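You operate a simulated robot arm through the tools that you are given. There is no shell and no other tool.

Carry out the task below with a simulated two-armed robot. There is one attempt and no reset: what you move stays moved.

TASK
Set the depth gauge to 6.0 mm on the grey block.
Fine: press the plunger onto the block, then the set button; slide the blue bridge back and put the block back where it stood.

The check looks at the end state, three seconds after you hand in, the way a careful person would. Anything else that was tipped, shoved, dropped, spilled or broken makes it a failure.

THE ROBOT
Two 7-joint arms with two-finger parallel grippers on one trunk that stands fixed in place. Base frame: the origin is at the foot of the trunk, x ahead of it, y to its left, z up; the work surface is at about z = 800. Lengths are in mm, angles in degrees, forces in N, time in s.
The left shoulder is at [110, 169, 1448], the right one opposite. With the tool pointing down near the work surface each hand reaches from about 400 to 720 mm from the base axis, measured 20 degrees to its own side. Payload 1.57 kg a hand.
The tool frame of a hand sits at the grasp point between the pads (the TCP): z along the fingers, y along the line on which they close. The tips reach 30 mm beyond it. Largest opening 80 mm; finger width 17, thickness 12; the body of the gripper, 40 by 82 mm, starts 80 mm behind the TCP.
Orientation is told as [roll, pitch, yaw] about the base's x, y, z axes, in that order, counted from this pose: with the fingers straight down and closing along the base's y, the tool's x points along the base's -x, its y along +y and its z along -z.

THE INTERFACE
- The arms move only by the tool play_rows. It takes "left_motion", "right_motion" or both (then of equal length, played together; a hand with none holds still); each is a list of rows, each an object of numbers (a shift or turn left out is 0, a gripper value left out holds the last): "dx", "dy", "dz": the shift along the base's x, y, z in cm; "wx", "wy", "wz": the turn, a rotation vector about the base's x, y, z in degrees; "hand": the closure, from 0 (fully open) to 1 (shut). In form: [{"dx": .., "dy": .., "dz": .., "wx": .., "wy": .., "wz": .., "hand": ..}, ...]. A call has 1 to 20 rows; each row is the pose to reach, as a shift and turn from the pose commanded when the call began. Each row takes 0.2 s and may step no farther than 50 mm and 8.6 degrees from the row before; otherwise, or with a gripper value out of range, the whole call is refused. Where a pose cannot be reached the arm comes as near as it can. A force on the tool above 70 N (or 10 N above the force at the start of the call, whichever is more), or a blocked arm, ends the call early, and 0.2 s more pass. The fingers move at their own pace (about 72 mm/s each) and stop on an object; they squeeze with about 31 N. The grip force told is the motor's: it shows also when the fingers shut on nothing. Time passes only in rows, and 0.2 s behind the last, so rows that repeat a pose let the fingers close. The reply holds the time, the measured pose of the TCP, the force on the tool along the base axes, the opening and the grip force, in the units named above and with some noise, with the torque about the TCP (base axes, N m) and any sound that the robot's microphone picked up.
- Cameras (640 x 400 px; columns grow to the right, rows downward): "scene" is now at [156.5, 12.2, 1630.8]; the picture's right is [0.16, -0.99, 0.00], its down [-0.75, -0.12, -0.65] and it looks along [0.64, 0.11, -0.76] (base axes); focal length 314 px, centre (320, 200). "left" rides on the left gripper at [72, 7, -122] in its tool frame; the picture's right is [-0.09, 1.00, 0.00], its down [-0.84, -0.08, -0.54] and it looks along [-0.54, -0.05, 0.84] (tool axes); focal length 238 px, centre (320, 200). "right" rides on the right gripper at [72, -7, -122] in its tool frame; the picture's right is [0.09, 1.00, 0.00], its down [-0.84, 0.08, -0.54] and it looks along [-0.54, 0.05, 0.84] (tool axes); focal length 238 px, centre (320, 200). There is no depth. A picture from a camera that has moved, and an enlarged one, comes with that camera's place and axes in the base frame and with its lens.
- get_image(camera): a new picture of that camera. It takes no simulated time.
- slide_trunk(by): slides the trunk up (or, below 0, down) by that many mm; the arms and the scene camera ride with it, the base frame stays. It gives what a move gives, with no picture.
- turn_head(pan, tilt): turns the head with the scene camera to pan (to the left, within 86 degrees either way) and tilt (down, from -29 to 69), counted from straight ahead of the robot. It gives what a move gives.
- inspect(camera, box): a new picture of the part [left, top, right, bottom] of that camera's present view, enlarged. It takes no simulated time.
- job_done(): hands the job in; it is judged then, once.

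Places have to be worked out from the pictures, the camera data and where the tool is seen. Open the grippers and draw the arms clear of the work before you hand the job in, unless the task says otherwise.

The tools are called after "Emit:" by a JSON object that holds its "method" and its "body". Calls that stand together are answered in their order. play_rows: Moves the arms, as the interface text tells. Its arguments: {"type":"object","properties":{"left_motion":{"type":"array"},"right_motion":{"type":"array"}},"required":[]} The other tools are called the same way: slide_trunk (by) slides the trunk up or down; turn_head (pan, tilt) turns the head that bears the scene camera; get_image (camera) takes a picture; inspect (camera, box) takes an enlarged picture of a part of a camera's view; job_done () hands the job in.

At the start:

```text
t: 0.0
left_eef_pos: [597.2, 366.4, 1180.5]
left_orientation: [-0.1, 0.1, 0.1]
left_wrist_force: [-0.2, 0.2, -0.6]
left_wrist_torque: [0.02, 0.02, 0.03]
left_opening: 80.3
left_gripper_force: 0.1
right_eef_pos: [695.2, -153.5, 1088.5]
right_orientation: [-0.1, -0.1, -0.1]
right_wrist_force: [0.1, 0.4, 0.2]
right_wrist_torque: [0.0, 0.0, -0.01]
right_opening: 79.8
right_gripper_force: 0.2
trunk travel left (down, up): [-762.0, 128.0]
head pan, tilt: [9.4, 49.2]
```

scene: 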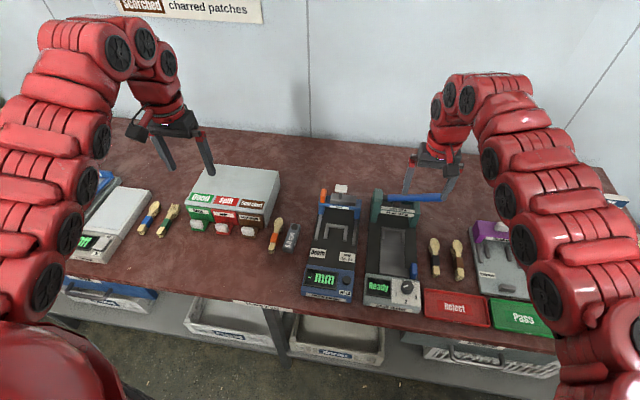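
right: 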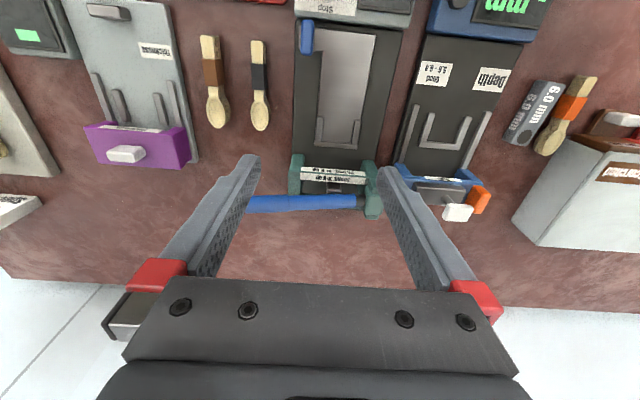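
left: 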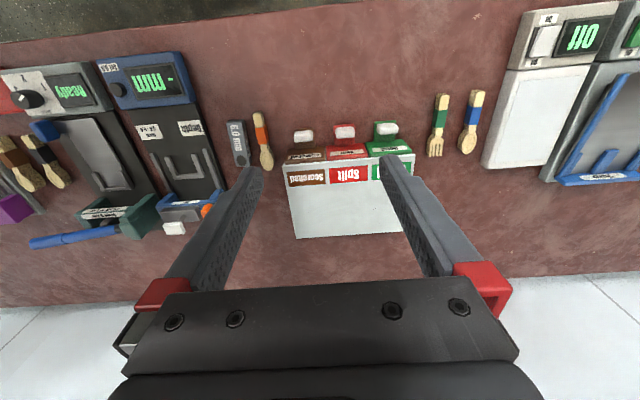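

I'll look closely at the depth gauge and the grey block in the scene and right cameras before moving anything.

Emit:
{"method": "inspect", "body": {"camera": "scene", "box": [260, 170, 440, 310]}}

Emit:
{"method": "inspect", "body": {"camera": "right", "box": [370, 0, 640, 240]}}

Emit:
{"method": "inspect", "body": {"camera": "left", "box": [80, 40, 300, 250]}}

```text
2.86 times, centred on (350, 240) of scene
camera zoom: at [156.5, 12.2, 1630.8], right [0.16, -0.99, 0.0], down [-0.75, -0.12, -0.65], along [0.64, 0.11, -0.76], focal length 896 px, centre (234, 86)
```

zoom: 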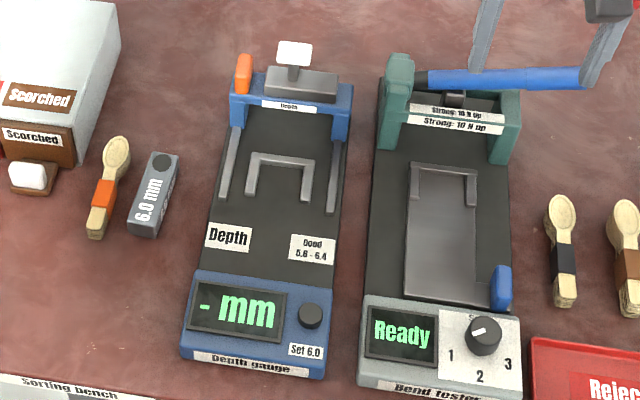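

```text
1.67 times, centred on (505, 120) of right
camera zoom: at [622.6, -160.3, 1211.4], right [-0.09, 1.0, 0.0], down [0.84, 0.08, 0.54], along [0.54, 0.05, -0.84], focal length 397 px, centre (12, 333)
```

zoom: 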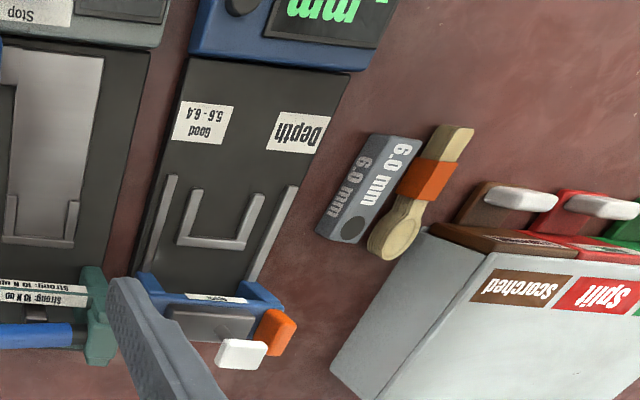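

```text
1.90 times, centred on (190, 145) of left
camera zoom: at [525.9, 373.5, 1304.1], right [0.09, 1.0, 0.0], down [0.84, -0.08, 0.54], along [0.54, -0.05, -0.84], focal length 454 px, centre (568, 305)
```

zoom: 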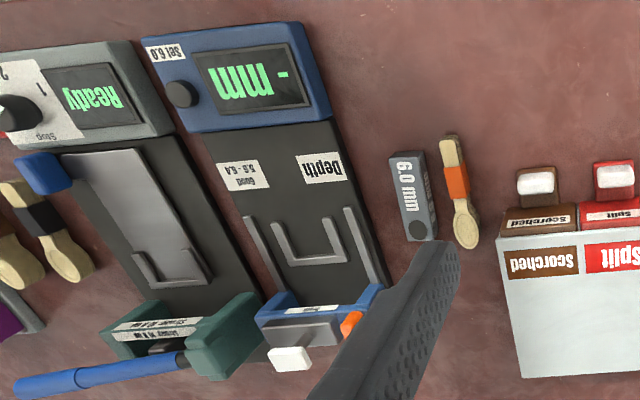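

The gauge lies at about x 520–850, y≈50, with the bridge at its far end (x≈820), and the grey block at about (682, 186). I'll bring the left hand, high up, nearer to the gauge for a closer view.

Emit:
{"method": "play_rows", "body": {"left_motion": [{"dx": -0.5, "dy": -4, "dz": 0}, {"dx": -1, "dy": -8, "dz": 0}, {"dx": -1.5, "dy": -12, "dz": -2}, {"dx": -2, "dy": -16, "dz": -4}, {"dx": -2.5, "dy": -20, "dz": -7}, {"dx": -3, "dy": -24, "dz": -10}, {"dx": -3, "dy": -26, "dz": -13}]}}

Emit:
{"method": "get_image", "body": {"camera": "left"}}

Emit:
{"method": "get_image", "body": {"camera": "scene"}}

```text
refused: row 5 steps farther than a row can; nothing moved
```

```text
taken
camera left: at [525.9, 373.5, 1304.1], right [0.09, 1.0, 0.0], down [0.84, -0.08, 0.54], along [0.54, -0.05, -0.84], focal length 238 px, centre (320, 200)
```

left: 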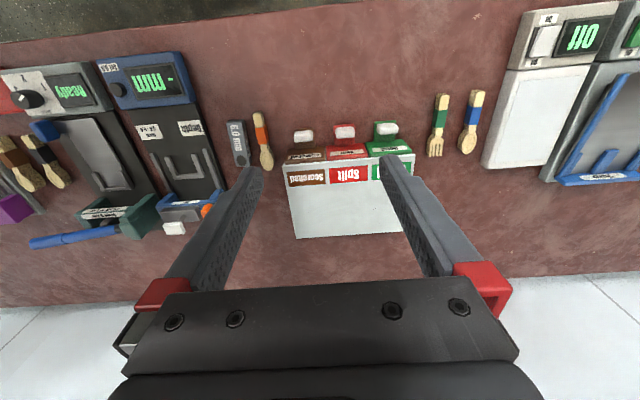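

```text
taken
camera scene: at [156.5, 12.2, 1630.8], right [0.16, -0.99, 0.0], down [-0.75, -0.12, -0.65], along [0.64, 0.11, -0.76], focal length 314 px, centre (320, 200)
```

scene: 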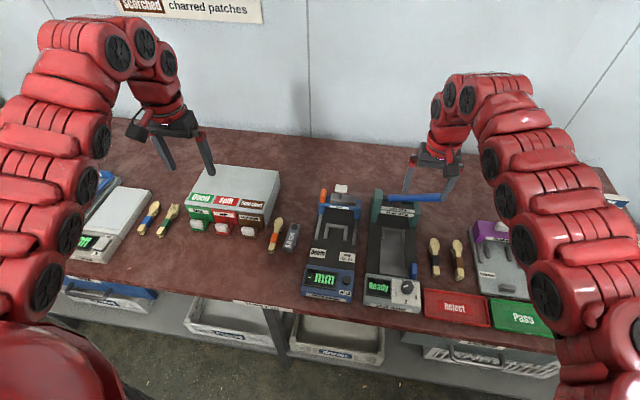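

The call was refused for a step slightly over 50 mm; nothing moved. I'll repeat it with smaller steps.

Emit:
{"method": "play_rows", "body": {"left_motion": [{"dx": -0.5, "dy": -3.5, "dz": 0}, {"dx": -1, "dy": -7, "dz": 0}, {"dx": -1.5, "dy": -10.5, "dz": -2}, {"dx": -2, "dy": -14, "dz": -4}, {"dx": -2.5, "dy": -17.5, "dz": -6}, {"dx": -3, "dy": -21, "dz": -8}, {"dx": -3, "dy": -24, "dz": -10}, {"dx": -3, "dy": -26, "dz": -13}]}}

Emit:
{"method": "get_image", "body": {"camera": "left"}}

Emit:
{"method": "get_image", "body": {"camera": "scene"}}

```text
t: 1.8
left_eef_pos: [633.0, 256.5, 1122.0]
left_orientation: [-0.9, -0.7, 1.0]
left_wrist_force: [-0.3, -0.3, 0.7]
left_wrist_torque: [0.01, -0.03, 0.0]
left_opening: 80.0
left_gripper_force: 0.2
left hand out of reach, approached as far as the arm can: row 2, 3, 4, 5, 6, 7, 8
right_eef_pos: [692.1, -150.3, 1091.4]
right_orientation: [0.1, -0.1, -0.1]
right_wrist_force: [-1.6, 0.5, -0.3]
right_wrist_torque: [-0.05, -0.01, 0.0]
right_opening: 80.1
right_gripper_force: 0.1
trunk travel left (down, up): [-762.0, 128.0]
head pan, tilt: [9.4, 49.2]
```

```text
taken
camera left: at [558.5, 263.6, 1243.0], right [0.07, 1.0, -0.01], down [0.83, -0.05, 0.55], along [0.55, -0.05, -0.83], focal length 238 px, centre (320, 200)
```

left: 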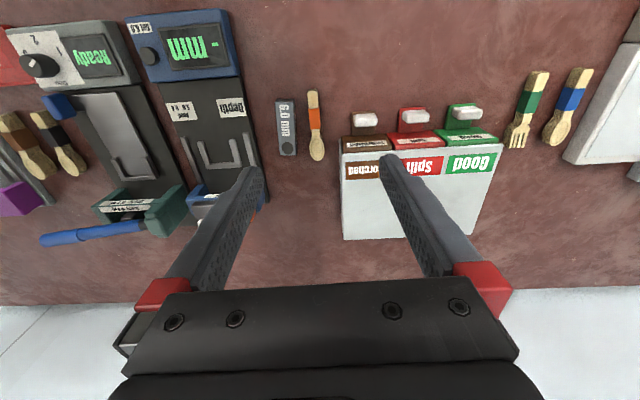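

```text
taken
camera scene: at [153.5, 13.9, 1631.2], right [0.16, -0.99, 0.0], down [-0.75, -0.12, -0.65], along [0.65, 0.11, -0.76], focal length 314 px, centre (320, 200)
```

scene: 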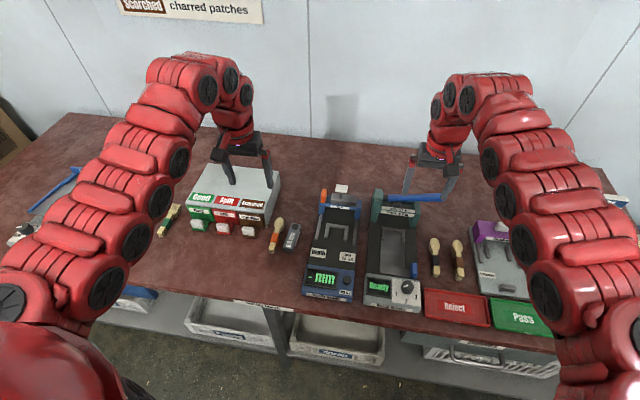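

The left arm lagged behind, reaching (633, 256, 1122) rather than the target. I'll check whether it keeps converging with a hold row, to learn how the commanded pose is counted.

Emit:
{"method": "play_rows", "body": {"left_motion": [{"dx": 0}, {"dx": 0}]}}

```text
t: 2.4
left_eef_pos: [635.1, 255.8, 1120.7]
left_orientation: [-0.8, -0.6, 1.1]
left_wrist_force: [-0.3, 0.3, -0.6]
left_wrist_torque: [0.0, 0.03, -0.01]
left_opening: 79.8
left_gripper_force: 0.1
right_eef_pos: [694.8, -152.3, 1089.1]
right_orientation: [0.0, 0.0, -0.1]
right_wrist_force: [-0.7, -0.5, 0.0]
right_wrist_torque: [0.03, -0.03, 0.0]
right_opening: 80.3
right_gripper_force: 0.1
trunk travel left (down, up): [-762.0, 128.0]
head pan, tilt: [9.4, 49.2]
```

The commanded pose is counted from the reached pose; high up, the arm has a minimum distance. I'll go lower and inward, to about (610, 125, 990), staying well above all objects.

Emit:
{"method": "play_rows", "body": {"left_motion": [{"dx": 0, "dy": -1, "dz": -3}, {"dx": 0, "dy": -3.5, "dz": -6}, {"dx": 0, "dy": -6, "dz": -8}, {"dx": -1, "dy": -8.5, "dz": -10}, {"dx": -2, "dy": -11, "dz": -12}, {"dx": -2.5, "dy": -13, "dz": -13}]}}

Emit:
{"method": "get_image", "body": {"camera": "left"}}

Emit:
{"method": "get_image", "body": {"camera": "scene"}}

```text
t: 3.8
left_eef_pos: [622.2, 121.3, 983.2]
left_orientation: [0.1, 0.0, 0.0]
left_wrist_force: [0.1, -0.7, 0.0]
left_wrist_torque: [0.01, -0.04, 0.01]
left_opening: 80.0
left_gripper_force: 0.1
left hand out of reach, approached as far as the arm can: row 1, 2, 3, 4, 5, 6
right_eef_pos: [696.0, -155.1, 1088.0]
right_orientation: [0.0, 0.0, -0.1]
right_wrist_force: [1.3, -1.5, -0.4]
right_wrist_torque: [0.02, -0.02, -0.01]
right_opening: 79.8
right_gripper_force: 0.1
trunk travel left (down, up): [-762.0, 128.0]
head pan, tilt: [9.4, 49.2]
```

```text
taken
camera left: at [549.2, 128.1, 1105.6], right [0.09, 1.0, 0.0], down [0.84, -0.08, 0.54], along [0.54, -0.05, -0.84], focal length 238 px, centre (320, 200)
```

left: 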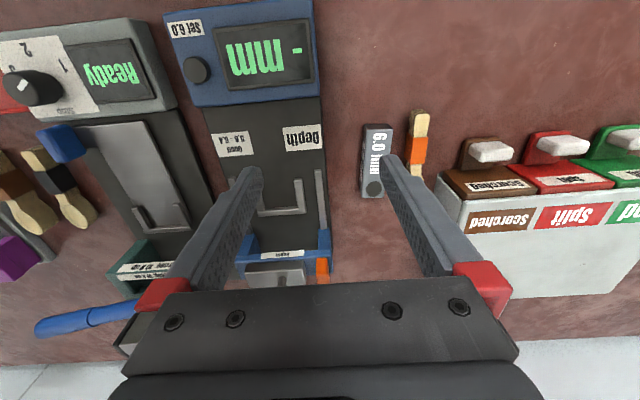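

```text
taken
camera scene: at [157.5, 10.0, 1630.7], right [0.16, -0.99, 0.0], down [-0.75, -0.12, -0.65], along [0.64, 0.11, -0.76], focal length 314 px, centre (320, 200)
```

scene: 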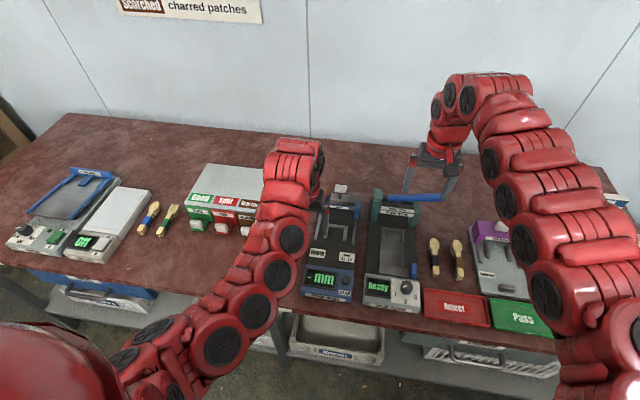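

I can now see block and gauge. I'll enlarge the parts for accurate measuring.

Emit:
{"method": "inspect", "body": {"camera": "left", "box": [340, 90, 460, 220]}}

Emit:
{"method": "inspect", "body": {"camera": "left", "box": [150, 0, 350, 150]}}

Emit:
{"method": "inspect", "body": {"camera": "left", "box": [190, 130, 350, 300]}}

Emit:
{"method": "inspect", "body": {"camera": "scene", "box": [290, 170, 370, 230]}}

```text
3.08 times, centred on (400, 155) of left
camera zoom: at [549.2, 128.1, 1105.6], right [0.09, 1.0, 0.0], down [0.84, -0.08, 0.54], along [0.54, -0.05, -0.84], focal length 733 px, centre (74, 338)
```

zoom: 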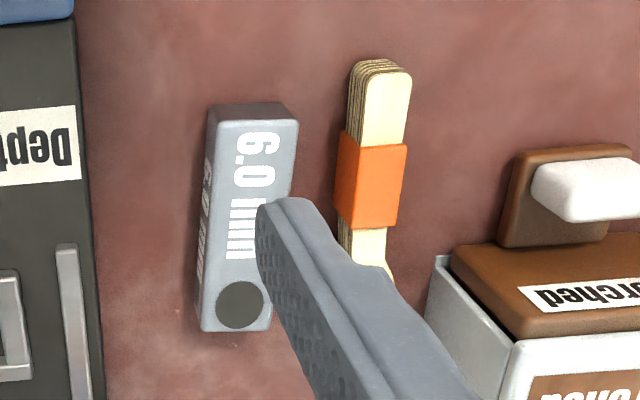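

```text
2.67 times, centred on (250, 75) of left
camera zoom: at [549.2, 128.1, 1105.6], right [0.09, 1.0, 0.0], down [0.84, -0.08, 0.54], along [0.54, -0.05, -0.84], focal length 636 px, centre (507, 533)
```

zoom: 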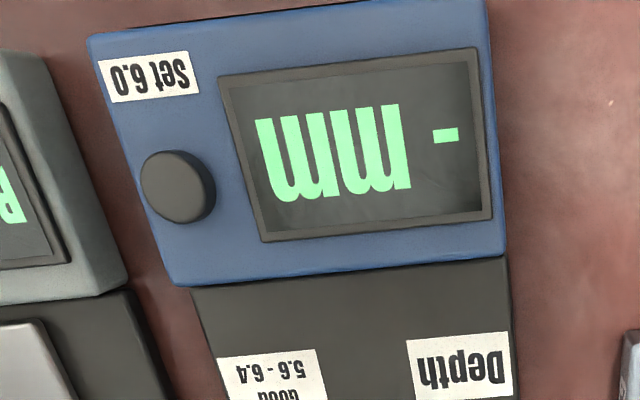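

```text
2.35 times, centred on (270, 215) of left
camera zoom: at [549.2, 128.1, 1105.6], right [0.09, 1.0, 0.0], down [0.84, -0.08, 0.54], along [0.54, -0.05, -0.84], focal length 561 px, centre (438, 165)
```

zoom: 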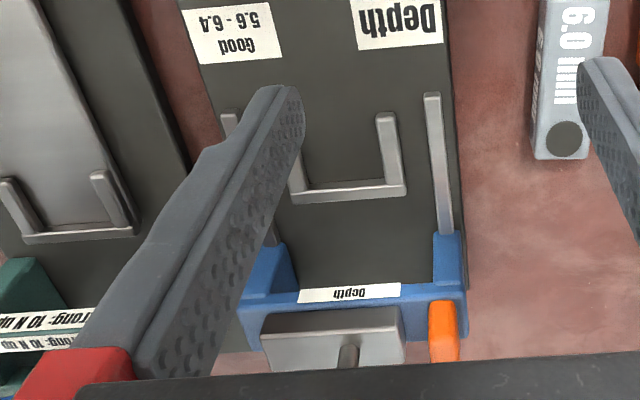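

```text
6.67 times, centred on (330, 200) of scene
camera zoom: at [157.5, 10.0, 1630.7], right [0.16, -0.99, 0.0], down [-0.75, -0.12, -0.65], along [0.64, 0.11, -0.76], focal length 2090 px, centre (253, 200)
```

zoom: 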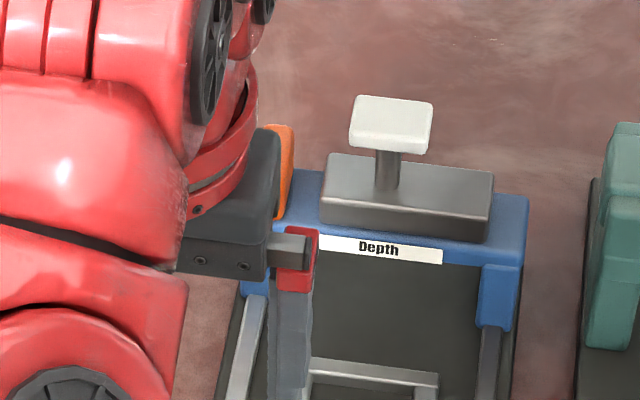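

Block: about 96×30×22 mm, centre near (687, 190), yaw about −3°, dimple at its far end; nest U's back wall near x≈750, y≈55. The bridge at x≈800–830 is far for the current trunk height, so I'll raise both hands and then lower the trunk about 200 mm.

Emit:
{"method": "play_rows", "body": {"left_motion": [{"dx": 1, "dz": 3}, {"dx": 2, "dy": 1, "dz": 6}, {"dx": 3, "dy": 2, "dz": 9}, {"dx": 4, "dy": 3, "dz": 12}, {"dx": 5, "dy": 4, "dz": 15}, {"dx": 5, "dy": 5, "dz": 16}], "right_motion": [{"dz": 2}, {"dz": 4}, {"dz": 6}, {"dz": 8}, {"dz": 10}, {"dz": 10}]}}

```text
t: 5.2
left_eef_pos: [671.1, 172.0, 1143.2]
left_orientation: [-0.1, 0.0, 0.0]
left_wrist_force: [-0.1, 0.2, 0.3]
left_wrist_torque: [-0.03, -0.01, -0.01]
left_opening: 79.8
left_gripper_force: 0.1
left hand out of reach, approached as far as the arm can: row 1
right_eef_pos: [695.4, -153.8, 1190.2]
right_orientation: [0.1, 0.1, -0.1]
right_wrist_force: [-1.0, -0.6, 0.4]
right_wrist_torque: [0.0, -0.01, 0.04]
right_opening: 79.9
right_gripper_force: 0.0
trunk travel left (down, up): [-762.0, 128.0]
head pan, tilt: [9.4, 49.2]
```

Both hands are high now (left 1143, right 1190). I'll lower the trunk 200 mm, which leaves the finger tips above about z 910.

Emit:
{"method": "slide_trunk", "body": {"by": -200}}

Emit:
{"method": "get_image", "body": {"camera": "left"}}

Emit:
{"method": "get_image", "body": {"camera": "scene"}}

Emit:
{"method": "get_image", "body": {"camera": "right"}}

```text
t: 7.4
left_eef_pos: [670.8, 171.1, 944.3]
left_orientation: [0.0, 0.0, 0.0]
left_wrist_force: [0.0, -0.6, -0.5]
left_wrist_torque: [-0.01, -0.02, -0.01]
left_opening: 80.0
left_gripper_force: 0.1
right_eef_pos: [695.2, -152.2, 989.4]
right_orientation: [0.0, -0.1, -0.1]
right_wrist_force: [-0.4, -0.2, 1.0]
right_wrist_torque: [0.0, 0.0, 0.01]
right_opening: 80.3
right_gripper_force: 0.1
trunk travel left (down, up): [-562.0, 328.0]
head pan, tilt: [9.4, 49.2]
```

```text
taken
camera left: at [598.5, 178.0, 1066.0], right [0.09, 1.0, 0.0], down [0.84, -0.08, 0.54], along [0.54, -0.05, -0.84], focal length 238 px, centre (320, 200)
```

left: 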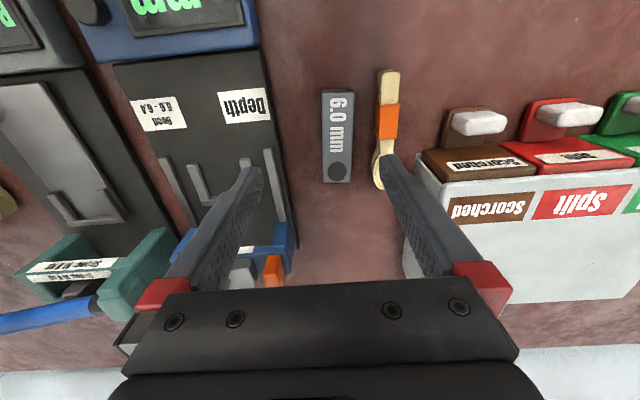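

```text
taken
camera scene: at [156.3, 12.2, 1430.9], right [0.16, -0.99, 0.0], down [-0.75, -0.12, -0.65], along [0.64, 0.11, -0.76], focal length 314 px, centre (320, 200)
```

scene: 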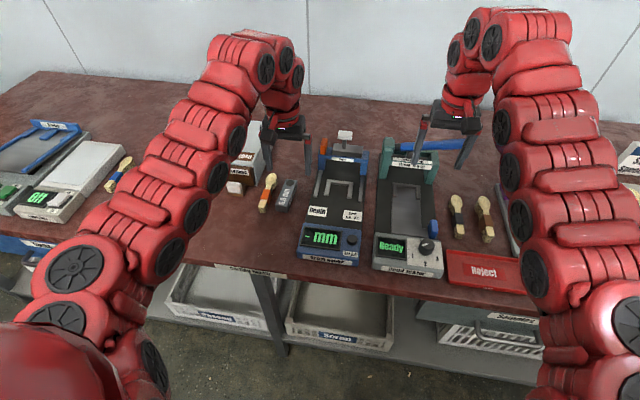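

```text
taken
camera right: at [623.0, -161.0, 1112.0], right [-0.09, 1.0, 0.0], down [0.84, 0.08, 0.54], along [0.54, 0.05, -0.84], focal length 238 px, centre (320, 200)
```

right: 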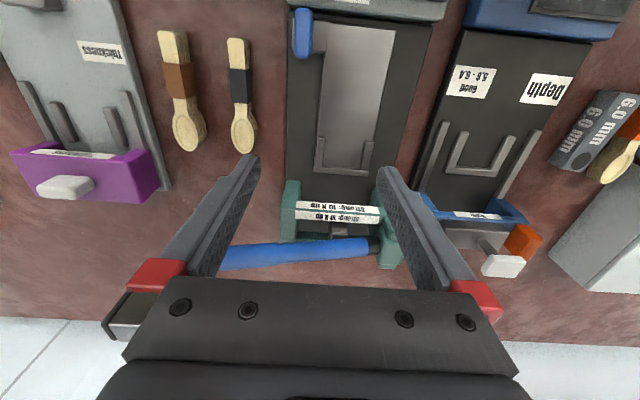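

Now closer, I'll enlarge the gauge in the scene and right views and the block in the left view for measuring.

Emit:
{"method": "inspect", "body": {"camera": "scene", "box": [295, 120, 385, 270]}}

Emit:
{"method": "inspect", "body": {"camera": "right", "box": [400, 0, 640, 300]}}

Emit:
{"method": "inspect", "body": {"camera": "left", "box": [290, 50, 430, 200]}}

Emit:
{"method": "inspect", "body": {"camera": "left", "box": [100, 60, 310, 300]}}

```text
2.67 times, centred on (340, 195) of scene
camera zoom: at [156.3, 12.2, 1430.9], right [0.16, -0.99, 0.0], down [-0.75, -0.12, -0.65], along [0.64, 0.11, -0.76], focal length 836 px, centre (267, 213)
```

zoom: 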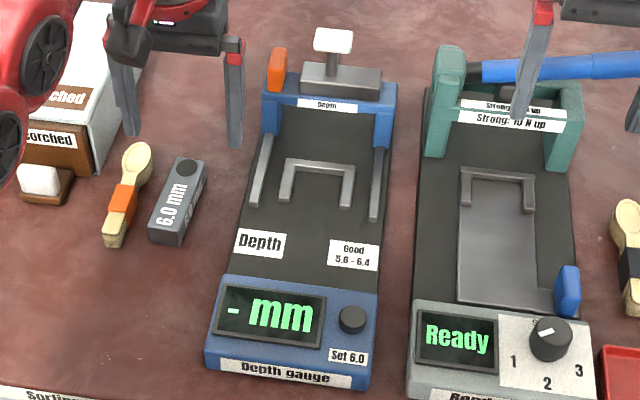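

```text
1.33 times, centred on (520, 150) of right
camera zoom: at [623.0, -161.0, 1112.0], right [-0.09, 1.0, 0.0], down [0.84, 0.08, 0.54], along [0.54, 0.05, -0.84], focal length 318 px, centre (53, 267)
```

zoom: 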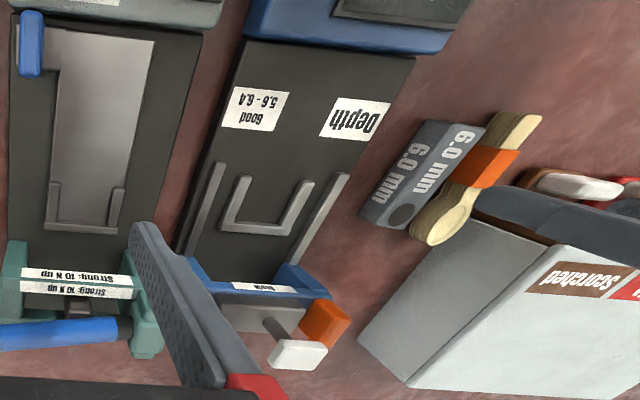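

```text
2.67 times, centred on (360, 125) of left
camera zoom: at [598.5, 178.0, 1066.0], right [0.09, 1.0, 0.0], down [0.84, -0.08, 0.54], along [0.54, -0.05, -0.84], focal length 636 px, centre (213, 400)
```

zoom: 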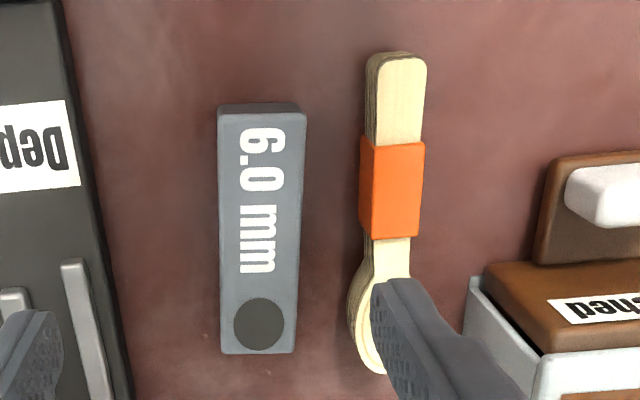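

```text
1.67 times, centred on (205, 180) of left
camera zoom: at [598.5, 178.0, 1066.0], right [0.09, 1.0, 0.0], down [0.84, -0.08, 0.54], along [0.54, -0.05, -0.84], focal length 397 px, centre (512, 233)
```

zoom: 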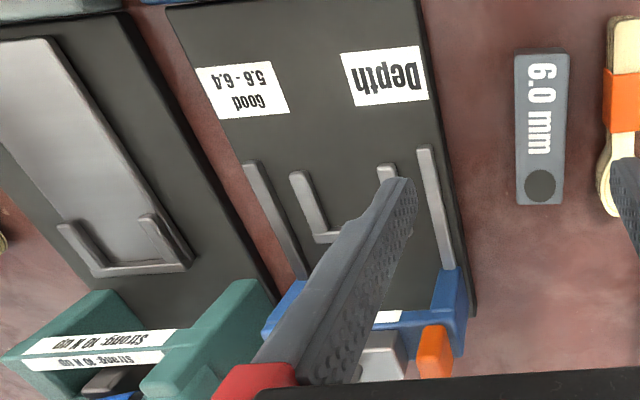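

Measurements: block centre ≈ (685.5, 189), top z≈825, yaw ≈ −4°, dimple ≈ 15 mm from its far end; U nest inner width ≈50 mm, back wall inner face x≈740, centre y≈54; plunger cap ≈ (806, 55, 934); orange tab ≈ (804, 109, 891). I'll bring the left hand above the block, partly closed to about 42 mm, so the fingers clear the spoon beside it.

Emit:
{"method": "play_rows", "body": {"left_motion": [{"dx": 0.2, "dy": 0.6, "dz": -2, "wz": -2, "hand": 0.475}, {"dx": 0.5, "dy": 1.2, "dz": -4, "wz": -4, "hand": 0.475}, {"dx": 0.7, "dy": 1.84, "dz": -6, "wz": -4, "hand": 0.475}, {"dx": 0.7, "dy": 1.84, "dz": -6, "wz": -4, "hand": 0.475}]}}

Emit:
{"method": "get_image", "body": {"camera": "left"}}

Emit:
{"method": "inspect", "body": {"camera": "scene", "box": [220, 110, 340, 220]}}

```text
t: 8.4
left_eef_pos: [680.5, 189.2, 884.2]
left_orientation: [0.0, 0.1, -4.0]
left_wrist_force: [-0.1, -0.2, 0.9]
left_wrist_torque: [0.02, 0.0, -0.01]
left_opening: 41.8
left_gripper_force: 0.0
right_eef_pos: [695.2, -153.9, 989.5]
right_orientation: [0.0, 0.0, -0.1]
right_wrist_force: [-0.3, -1.0, -0.6]
right_wrist_torque: [-0.01, -0.03, -0.02]
right_opening: 80.3
right_gripper_force: 0.0
trunk travel left (down, up): [-562.0, 328.0]
head pan, tilt: [9.4, 49.2]
```

```text
taken
camera left: at [607.3, 201.2, 1006.1], right [0.16, 0.99, 0.0], down [0.83, -0.14, 0.54], along [0.54, -0.09, -0.84], focal length 238 px, centre (320, 200)
```

left: 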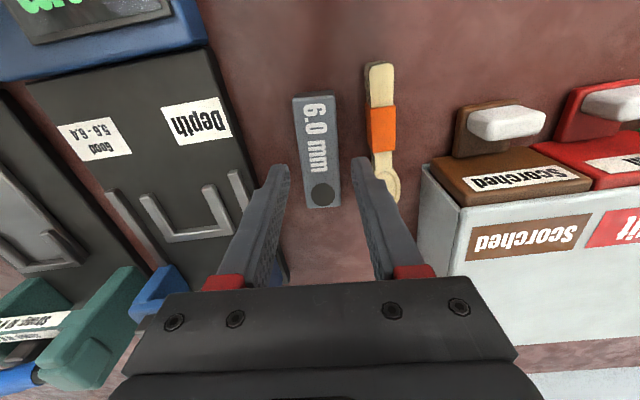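

```text
3.64 times, centred on (280, 165) of scene
camera zoom: at [156.2, 12.0, 1430.9], right [0.16, -0.99, 0.0], down [-0.75, -0.12, -0.65], along [0.64, 0.11, -0.76], focal length 1140 px, centre (466, 327)
```

zoom: 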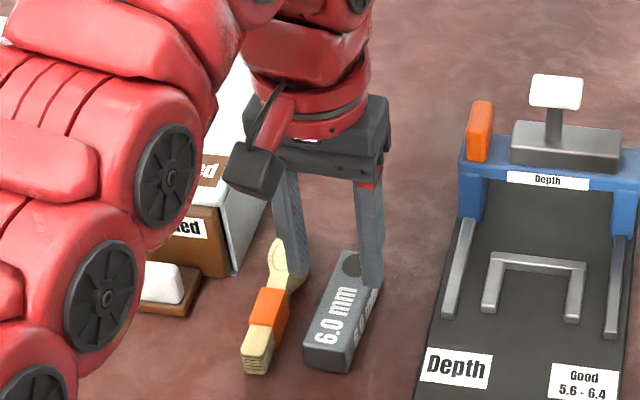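

The fingers straddle the block. I'll enlarge to check alignment with the block edges before descending.

Emit:
{"method": "inspect", "body": {"camera": "left", "box": [260, 80, 420, 230]}}

```text
2.67 times, centred on (340, 155) of left
camera zoom: at [607.3, 201.2, 1006.1], right [0.16, 0.99, 0.0], down [0.83, -0.14, 0.54], along [0.54, -0.09, -0.84], focal length 636 px, centre (267, 320)
```

zoom: 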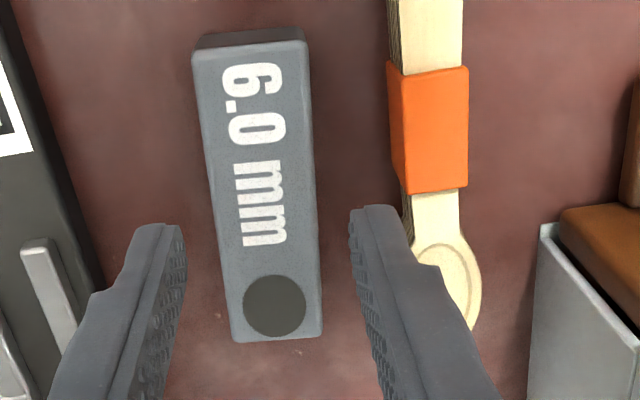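

The block is centred to within 0.5 mm and aligned to about half a degree, with 5 mm clearance to the spoon. I'll descend 44 mm and close the fingers.

Emit:
{"method": "play_rows", "body": {"left_motion": [{"dz": -2, "hand": 0.475}, {"dz": -3.5, "hand": 0.475}, {"dz": -4.4, "hand": 0.475}, {"dz": -4.4, "hand": 0.475}]}}

Emit:
{"method": "get_image", "body": {"camera": "left"}}

Emit:
{"method": "inspect", "body": {"camera": "scene", "box": [220, 110, 340, 220]}}

```text
t: 9.4
left_eef_pos: [678.8, 190.1, 839.7]
left_orientation: [0.1, 0.0, -4.0]
left_wrist_force: [-0.6, 0.6, -0.7]
left_wrist_torque: [0.01, 0.02, 0.01]
left_opening: 41.5
left_gripper_force: 0.1
right_eef_pos: [695.8, -152.7, 989.1]
right_orientation: [0.0, 0.0, -0.1]
right_wrist_force: [0.1, -0.8, -0.1]
right_wrist_torque: [-0.02, -0.01, -0.01]
right_opening: 80.0
right_gripper_force: 0.1
trunk travel left (down, up): [-562.0, 328.0]
head pan, tilt: [9.4, 49.2]
```

```text
taken
camera left: at [607.1, 201.2, 962.0], right [0.16, 0.99, 0.0], down [0.83, -0.14, 0.54], along [0.53, -0.09, -0.84], focal length 238 px, centre (320, 200)
```

left: 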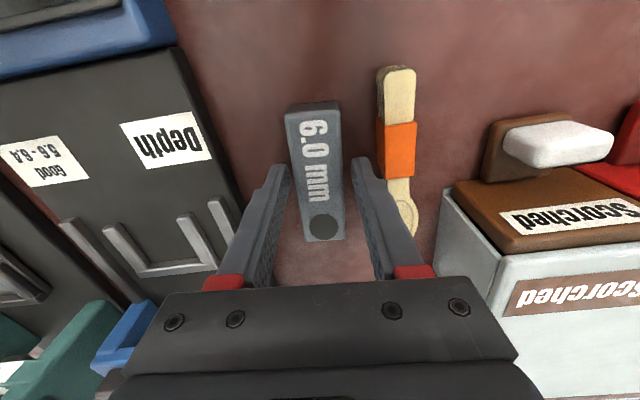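

```text
3.64 times, centred on (280, 165) of scene
camera zoom: at [156.4, 12.1, 1430.8], right [0.16, -0.99, 0.0], down [-0.75, -0.12, -0.65], along [0.64, 0.11, -0.76], focal length 1140 px, centre (466, 327)
```

zoom: 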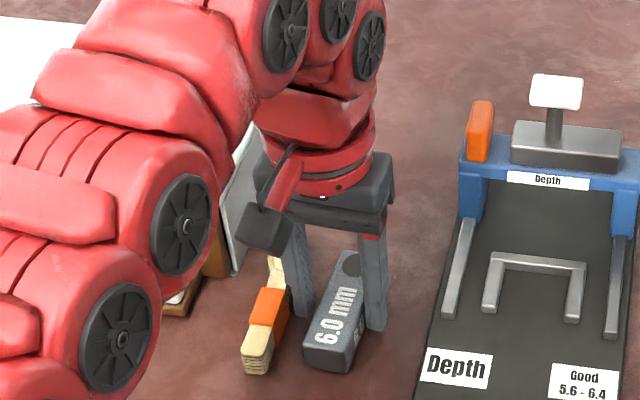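

The fingers straddle the block properly. I'll close the grip.

Emit:
{"method": "play_rows", "body": {"left_motion": [{"hand": 0.6}, {"hand": 1}, {"hand": 1}, {"hand": 1}]}}

Emit:
{"method": "get_image", "body": {"camera": "left"}}

```text
t: 10.4
left_eef_pos: [678.0, 188.9, 838.8]
left_orientation: [0.0, 0.1, -4.1]
left_wrist_force: [0.4, -1.9, 1.5]
left_wrist_torque: [0.0, -0.01, 0.0]
left_opening: 31.4
left_gripper_force: 30.8
right_eef_pos: [694.8, -153.7, 988.6]
right_orientation: [0.0, 0.1, -0.1]
right_wrist_force: [0.4, 0.0, 0.5]
right_wrist_torque: [0.03, -0.03, 0.0]
right_opening: 79.8
right_gripper_force: 0.1
trunk travel left (down, up): [-562.0, 328.0]
head pan, tilt: [9.4, 49.2]
```

```text
taken
camera left: at [607.2, 201.1, 962.0], right [0.16, 0.99, 0.0], down [0.83, -0.14, 0.54], along [0.53, -0.09, -0.84], focal length 238 px, centre (320, 200)
```

left: 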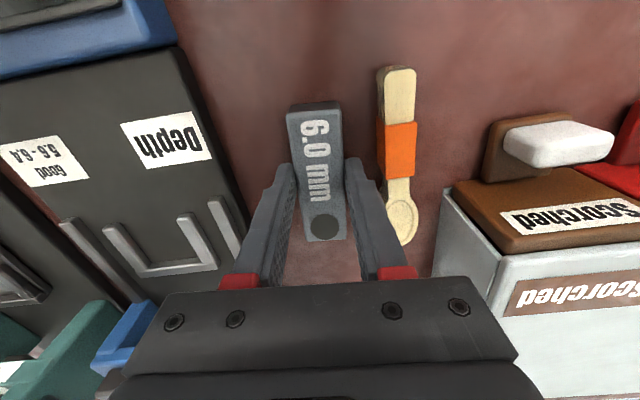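

Gripped at 31.4 mm width with TCP at (678.5, 189.1, 840), yaw −4° — this is the return pose. I'll lift it straight up 60 mm and check it hangs level.

Emit:
{"method": "play_rows", "body": {"left_motion": [{"dz": 1}, {"dz": 3}, {"dz": 5}, {"dz": 6}]}}

Emit:
{"method": "get_image", "body": {"camera": "left"}}

Emit:
{"method": "inspect", "body": {"camera": "scene", "box": [220, 110, 340, 220]}}

```text
t: 11.4
left_eef_pos: [676.8, 190.2, 899.9]
left_orientation: [0.0, 0.1, -4.0]
left_wrist_force: [-0.3, 0.9, -1.4]
left_wrist_torque: [0.02, 0.01, 0.01]
left_opening: 31.8
left_gripper_force: 30.6
right_eef_pos: [696.2, -153.4, 988.1]
right_orientation: [0.0, 0.0, 0.0]
right_wrist_force: [-0.7, 0.0, -0.4]
right_wrist_torque: [0.01, -0.03, -0.02]
right_opening: 80.1
right_gripper_force: 0.0
trunk travel left (down, up): [-562.0, 328.0]
head pan, tilt: [9.4, 49.2]
```

```text
taken
camera left: at [605.4, 202.2, 1022.6], right [0.16, 0.99, 0.0], down [0.83, -0.14, 0.54], along [0.53, -0.09, -0.84], focal length 238 px, centre (320, 200)
```

left: 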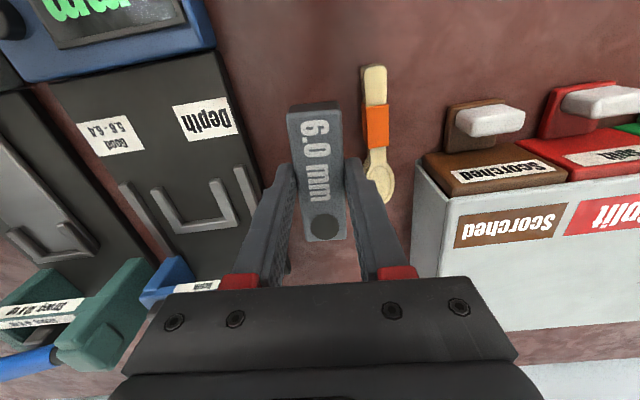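

```text
3.64 times, centred on (280, 165) of scene
camera zoom: at [156.6, 12.3, 1430.8], right [0.16, -0.99, 0.0], down [-0.75, -0.12, -0.65], along [0.64, 0.11, -0.76], focal length 1140 px, centre (466, 327)
```

zoom: 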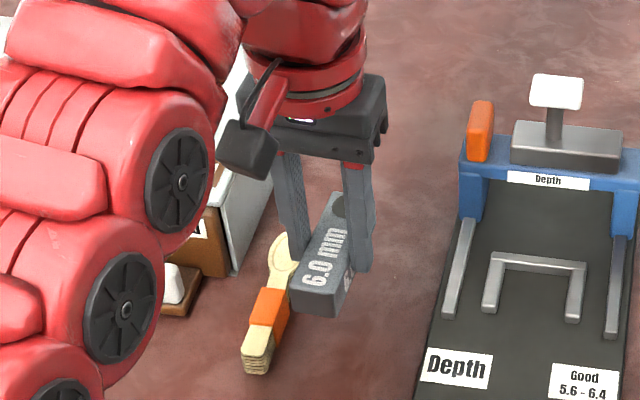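

The block hangs level and firm. I'll carry it over to hover above the nest at about (672, 54.5, 900), turned to the gauge's heading (+1.5°).

Emit:
{"method": "play_rows", "body": {"left_motion": [{"dy": -2, "dz": 1, "wz": 1}, {"dy": -5.5, "dz": 1, "wz": 2.5}, {"dy": -9, "dz": 1, "wz": 4}, {"dx": -0.2, "dy": -12, "dz": 0.5, "wz": 5.5}, {"dx": -0.4, "dy": -13.5, "dz": 0, "wz": 5.5}, {"dx": -0.4, "dy": -13.5, "dz": 0, "wz": 5.5}]}}

Emit:
{"method": "get_image", "body": {"camera": "left"}}

Emit:
{"method": "inspect", "body": {"camera": "left", "box": [220, 80, 420, 280]}}

Emit:
{"method": "inspect", "body": {"camera": "scene", "box": [280, 110, 400, 220]}}

```text
t: 12.8
left_eef_pos: [673.9, 55.1, 899.6]
left_orientation: [0.0, 0.0, 1.5]
left_wrist_force: [-1.2, 0.6, -2.6]
left_wrist_torque: [-0.02, 0.03, 0.02]
left_opening: 31.5
left_gripper_force: 31.0
right_eef_pos: [696.7, -153.0, 989.1]
right_orientation: [0.0, 0.0, -0.1]
right_wrist_force: [-0.9, 0.0, -0.1]
right_wrist_torque: [-0.04, -0.03, -0.04]
right_opening: 80.2
right_gripper_force: 0.1
trunk travel left (down, up): [-562.0, 328.0]
head pan, tilt: [9.4, 49.2]
```

```text
taken
camera left: at [600.5, 58.7, 1021.4], right [0.07, 1.0, 0.0], down [0.84, -0.06, 0.54], along [0.54, -0.04, -0.84], focal length 238 px, centre (320, 200)
```

left: 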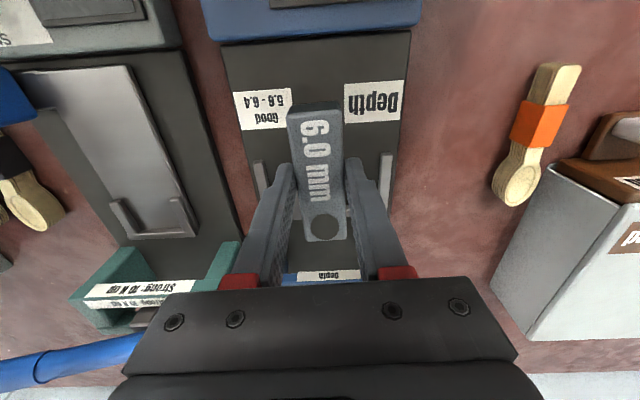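

```text
2.00 times, centred on (320, 180) of left
camera zoom: at [600.5, 58.7, 1021.4], right [0.07, 1.0, 0.0], down [0.84, -0.06, 0.54], along [0.54, -0.04, -0.84], focal length 477 px, centre (320, 240)
```

zoom: 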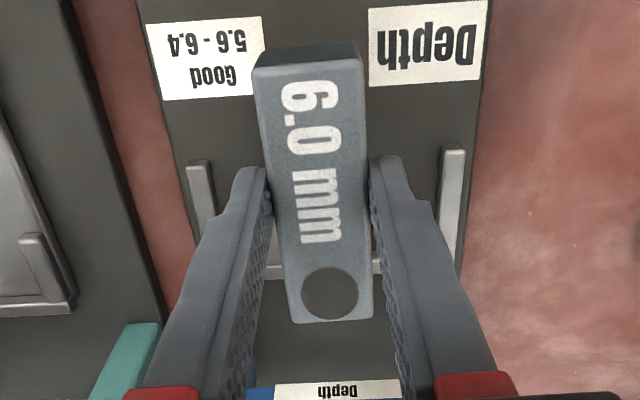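

```text
3.64 times, centred on (340, 165) of scene
camera zoom: at [156.7, 12.3, 1430.8], right [0.16, -0.99, 0.0], down [-0.75, -0.12, -0.65], along [0.64, 0.11, -0.76], focal length 1140 px, centre (247, 327)
```

zoom: 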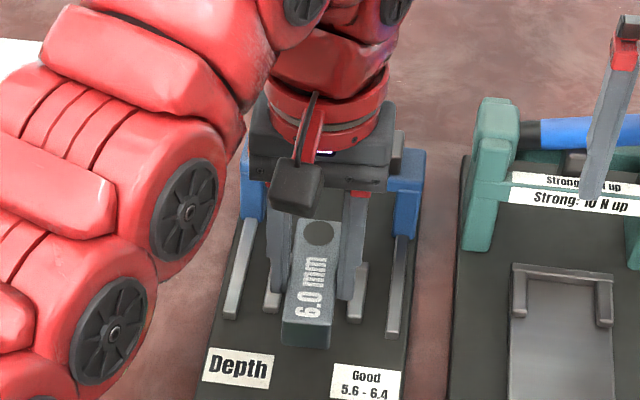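

Hovering over the nest: rails' near ends at x≈688 symmetric about y≈55.7, U legs from x≈698 to the back wall at ≈748. I'll lower to just above the bed with the far part of the block between the legs, and look again.

Emit:
{"method": "play_rows", "body": {"left_motion": [{"dx": 0.5, "dy": 0.1, "dz": -1}, {"dx": 1.0, "dy": 0.15, "dz": -2.5}, {"dx": 1.4, "dy": 0.15, "dz": -3.5}, {"dx": 1.4, "dy": 0.15, "dz": -4.3}, {"dx": 1.4, "dy": 0.15, "dz": -4.3}]}}

Emit:
{"method": "inspect", "body": {"camera": "left", "box": [200, 60, 440, 280]}}

Emit:
{"method": "inspect", "body": {"camera": "scene", "box": [290, 110, 390, 210]}}

Emit:
{"method": "inspect", "body": {"camera": "right", "box": [400, 60, 600, 260]}}

```text
t: 14.0
left_eef_pos: [687.8, 56.5, 857.7]
left_orientation: [0.0, -0.1, 1.5]
left_wrist_force: [1.1, 0.4, 10.6]
left_wrist_torque: [0.02, -0.74, 0.02]
left_opening: 31.7
left_gripper_force: 31.3
right_eef_pos: [695.2, -153.5, 991.2]
right_orientation: [0.0, 0.0, -0.2]
right_wrist_force: [0.5, 0.2, -0.7]
right_wrist_torque: [0.0, -0.04, -0.01]
right_opening: 80.1
right_gripper_force: 0.1
trunk travel left (down, up): [-562.0, 328.0]
head pan, tilt: [9.4, 49.2]
```

```text
1.82 times, centred on (320, 170) of left
camera zoom: at [614.9, 61.4, 980.1], right [0.07, 1.0, 0.0], down [0.84, -0.06, 0.54], along [0.54, -0.04, -0.84], focal length 433 px, centre (320, 254)
```

zoom: 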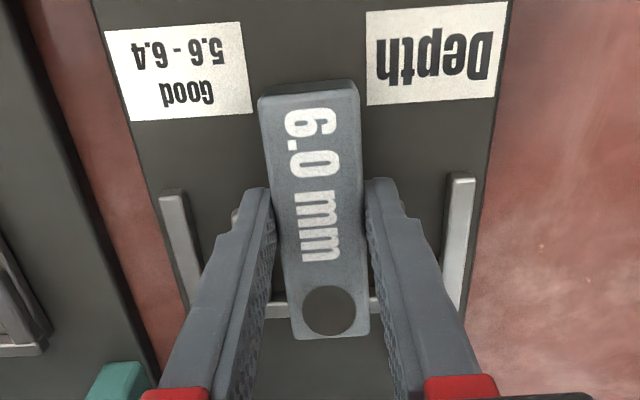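

```text
4.00 times, centred on (340, 160) of scene
camera zoom: at [154.8, 12.2, 1431.1], right [0.16, -0.99, 0.0], down [-0.75, -0.12, -0.65], along [0.65, 0.11, -0.76], focal length 1254 px, centre (240, 360)
```

zoom: 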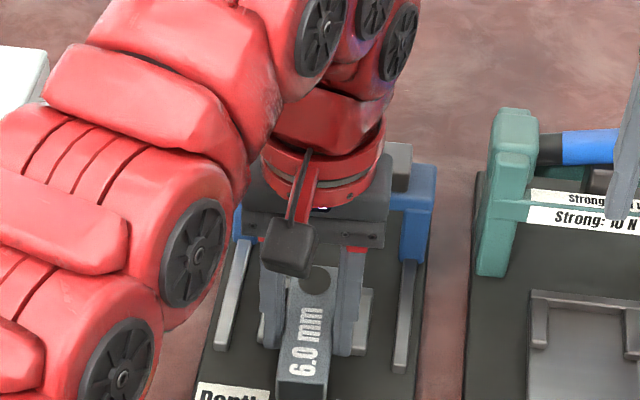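

```text
2.00 times, centred on (500, 160) of right
camera zoom: at [621.9, -161.0, 1112.8], right [-0.09, 1.0, 0.0], down [0.84, 0.08, 0.54], along [0.54, 0.05, -0.84], focal length 477 px, centre (-40, 280)
```

zoom: 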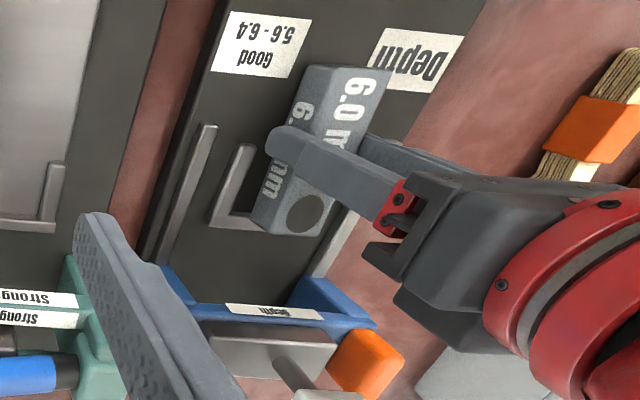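

A 10.6 N upward force with the torque pointing at the far end shows the block's far end is resting on the U's back wall top, so that wall's inner face is nearer (≈740). I'll lift 6 mm, back off 9 mm in x, and look again.

Emit:
{"method": "play_rows", "body": {"left_motion": [{"dz": 0.6}, {"dx": -0.5, "dz": 0.6}, {"dx": -0.9, "dy": -0.05, "dz": 0.6}, {"dx": -0.9, "dy": -0.05, "dz": 0.6}]}}

Emit:
{"method": "inspect", "body": {"camera": "left", "box": [200, 60, 440, 280]}}

Emit:
{"method": "inspect", "body": {"camera": "right", "box": [440, 70, 560, 190]}}

```text
t: 15.0
left_eef_pos: [679.1, 55.4, 862.0]
left_orientation: [0.0, 0.0, 1.6]
left_wrist_force: [-0.3, 0.5, -1.6]
left_wrist_torque: [0.05, 0.0, 0.01]
left_opening: 31.6
left_gripper_force: 31.0
right_eef_pos: [695.6, -153.9, 990.0]
right_orientation: [0.0, 0.0, 0.0]
right_wrist_force: [0.0, 0.4, -0.6]
right_wrist_torque: [-0.02, 0.01, -0.01]
right_opening: 80.0
right_gripper_force: 0.0
trunk travel left (down, up): [-562.0, 328.0]
head pan, tilt: [9.4, 49.2]
```

```text
1.82 times, centred on (320, 170) of left
camera zoom: at [606.3, 59.7, 985.4], right [0.07, 1.0, 0.0], down [0.84, -0.06, 0.54], along [0.54, -0.04, -0.84], focal length 433 px, centre (320, 254)
```

zoom: 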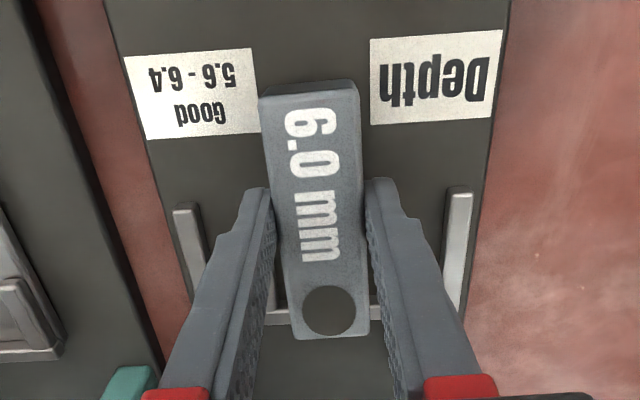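

```text
3.33 times, centred on (500, 130) of right
camera zoom: at [623.2, -161.0, 1111.8], right [-0.09, 1.0, 0.0], down [0.84, 0.08, 0.54], along [0.54, 0.05, -0.84], focal length 794 px, centre (-280, 433)
```

zoom: 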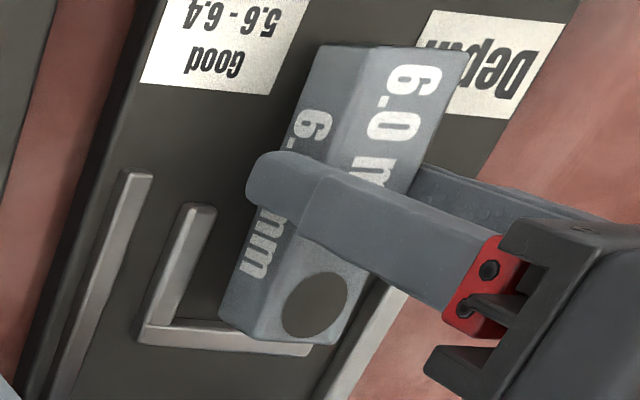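

The block is clear of the wall now (far end ≈733). I'll lower gently onto the bed.

Emit:
{"method": "play_rows", "body": {"left_motion": [{"dz": -0.5}, {"dz": -0.8}, {"dz": -1.0}, {"dz": -1.1}, {"dz": -1.1}]}}

Emit:
{"method": "inspect", "body": {"camera": "right", "box": [440, 70, 560, 190]}}

```text
t: 16.2
left_eef_pos: [678.9, 55.9, 853.0]
left_orientation: [0.0, -0.1, 1.4]
left_wrist_force: [3.9, -2.1, 14.3]
left_wrist_torque: [-0.1, 0.6, 0.07]
left_opening: 31.5
left_gripper_force: 30.9
right_eef_pos: [694.1, -154.2, 990.3]
right_orientation: [0.0, -0.2, 0.0]
right_wrist_force: [0.1, -0.2, -0.6]
right_wrist_torque: [0.01, -0.03, 0.01]
right_opening: 79.8
right_gripper_force: 0.2
trunk travel left (down, up): [-562.0, 328.0]
head pan, tilt: [9.4, 49.2]
```

```text
3.33 times, centred on (500, 130) of right
camera zoom: at [622.1, -161.4, 1112.6], right [-0.09, 1.0, 0.0], down [0.84, 0.08, 0.54], along [0.54, 0.05, -0.84], focal length 794 px, centre (-280, 433)
```

zoom: 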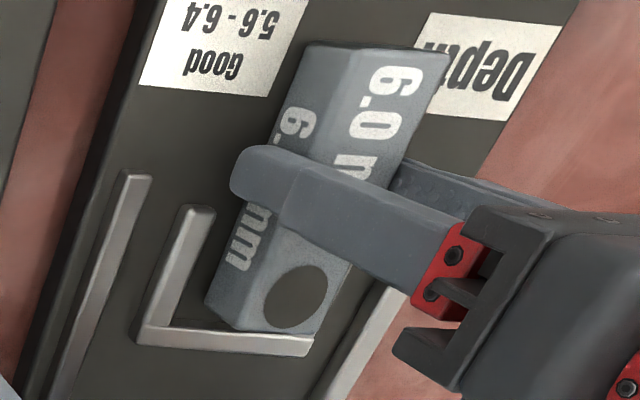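

The near end touches the bed first (force 14 N, torque sign reversed), so the block is essentially down. I'll ease off and open the fingers a little to let it sit flat.

Emit:
{"method": "play_rows", "body": {"left_motion": [{"dz": 0.1}, {"dz": 0.1, "hand": 0.5}, {"dz": 0.1, "hand": 0.45}, {"dz": 0.1, "hand": 0.45}]}}

Emit:
{"method": "inspect", "body": {"camera": "right", "box": [440, 70, 560, 190]}}

Emit:
{"method": "inspect", "body": {"camera": "left", "box": [200, 60, 440, 280]}}

```text
t: 17.2
left_eef_pos: [679.7, 55.9, 852.3]
left_orientation: [0.0, 0.0, 1.4]
left_wrist_force: [-1.0, -0.7, 0.0]
left_wrist_torque: [-0.01, 0.01, 0.01]
left_opening: 44.2
left_gripper_force: 0.1
right_eef_pos: [695.6, -153.4, 988.5]
right_orientation: [0.0, 0.0, 0.0]
right_wrist_force: [-0.1, 0.3, 0.0]
right_wrist_torque: [-0.02, -0.04, -0.01]
right_opening: 79.9
right_gripper_force: 0.1
trunk travel left (down, up): [-562.0, 328.0]
head pan, tilt: [9.4, 49.2]
```

```text
3.33 times, centred on (500, 130) of right
camera zoom: at [623.1, -160.9, 1111.9], right [-0.09, 1.0, 0.0], down [0.84, 0.08, 0.54], along [0.54, 0.05, -0.84], focal length 794 px, centre (-280, 433)
```

zoom: 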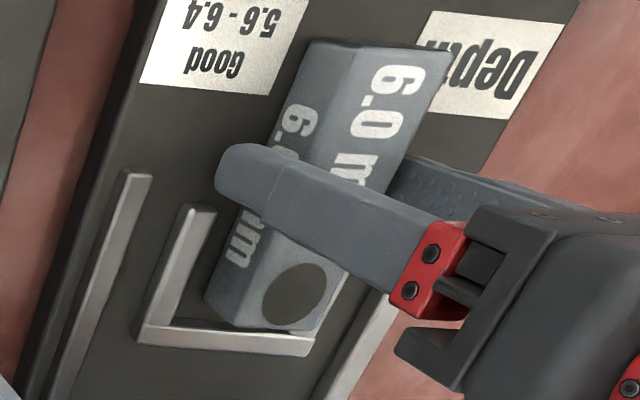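

```text
1.82 times, centred on (320, 170) of left
camera zoom: at [606.6, 60.9, 974.6], right [0.07, 1.0, 0.0], down [0.84, -0.06, 0.54], along [0.54, -0.04, -0.84], focal length 433 px, centre (320, 254)
```

zoom: 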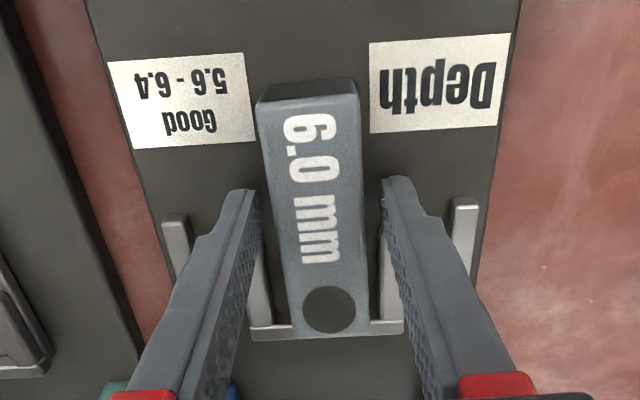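

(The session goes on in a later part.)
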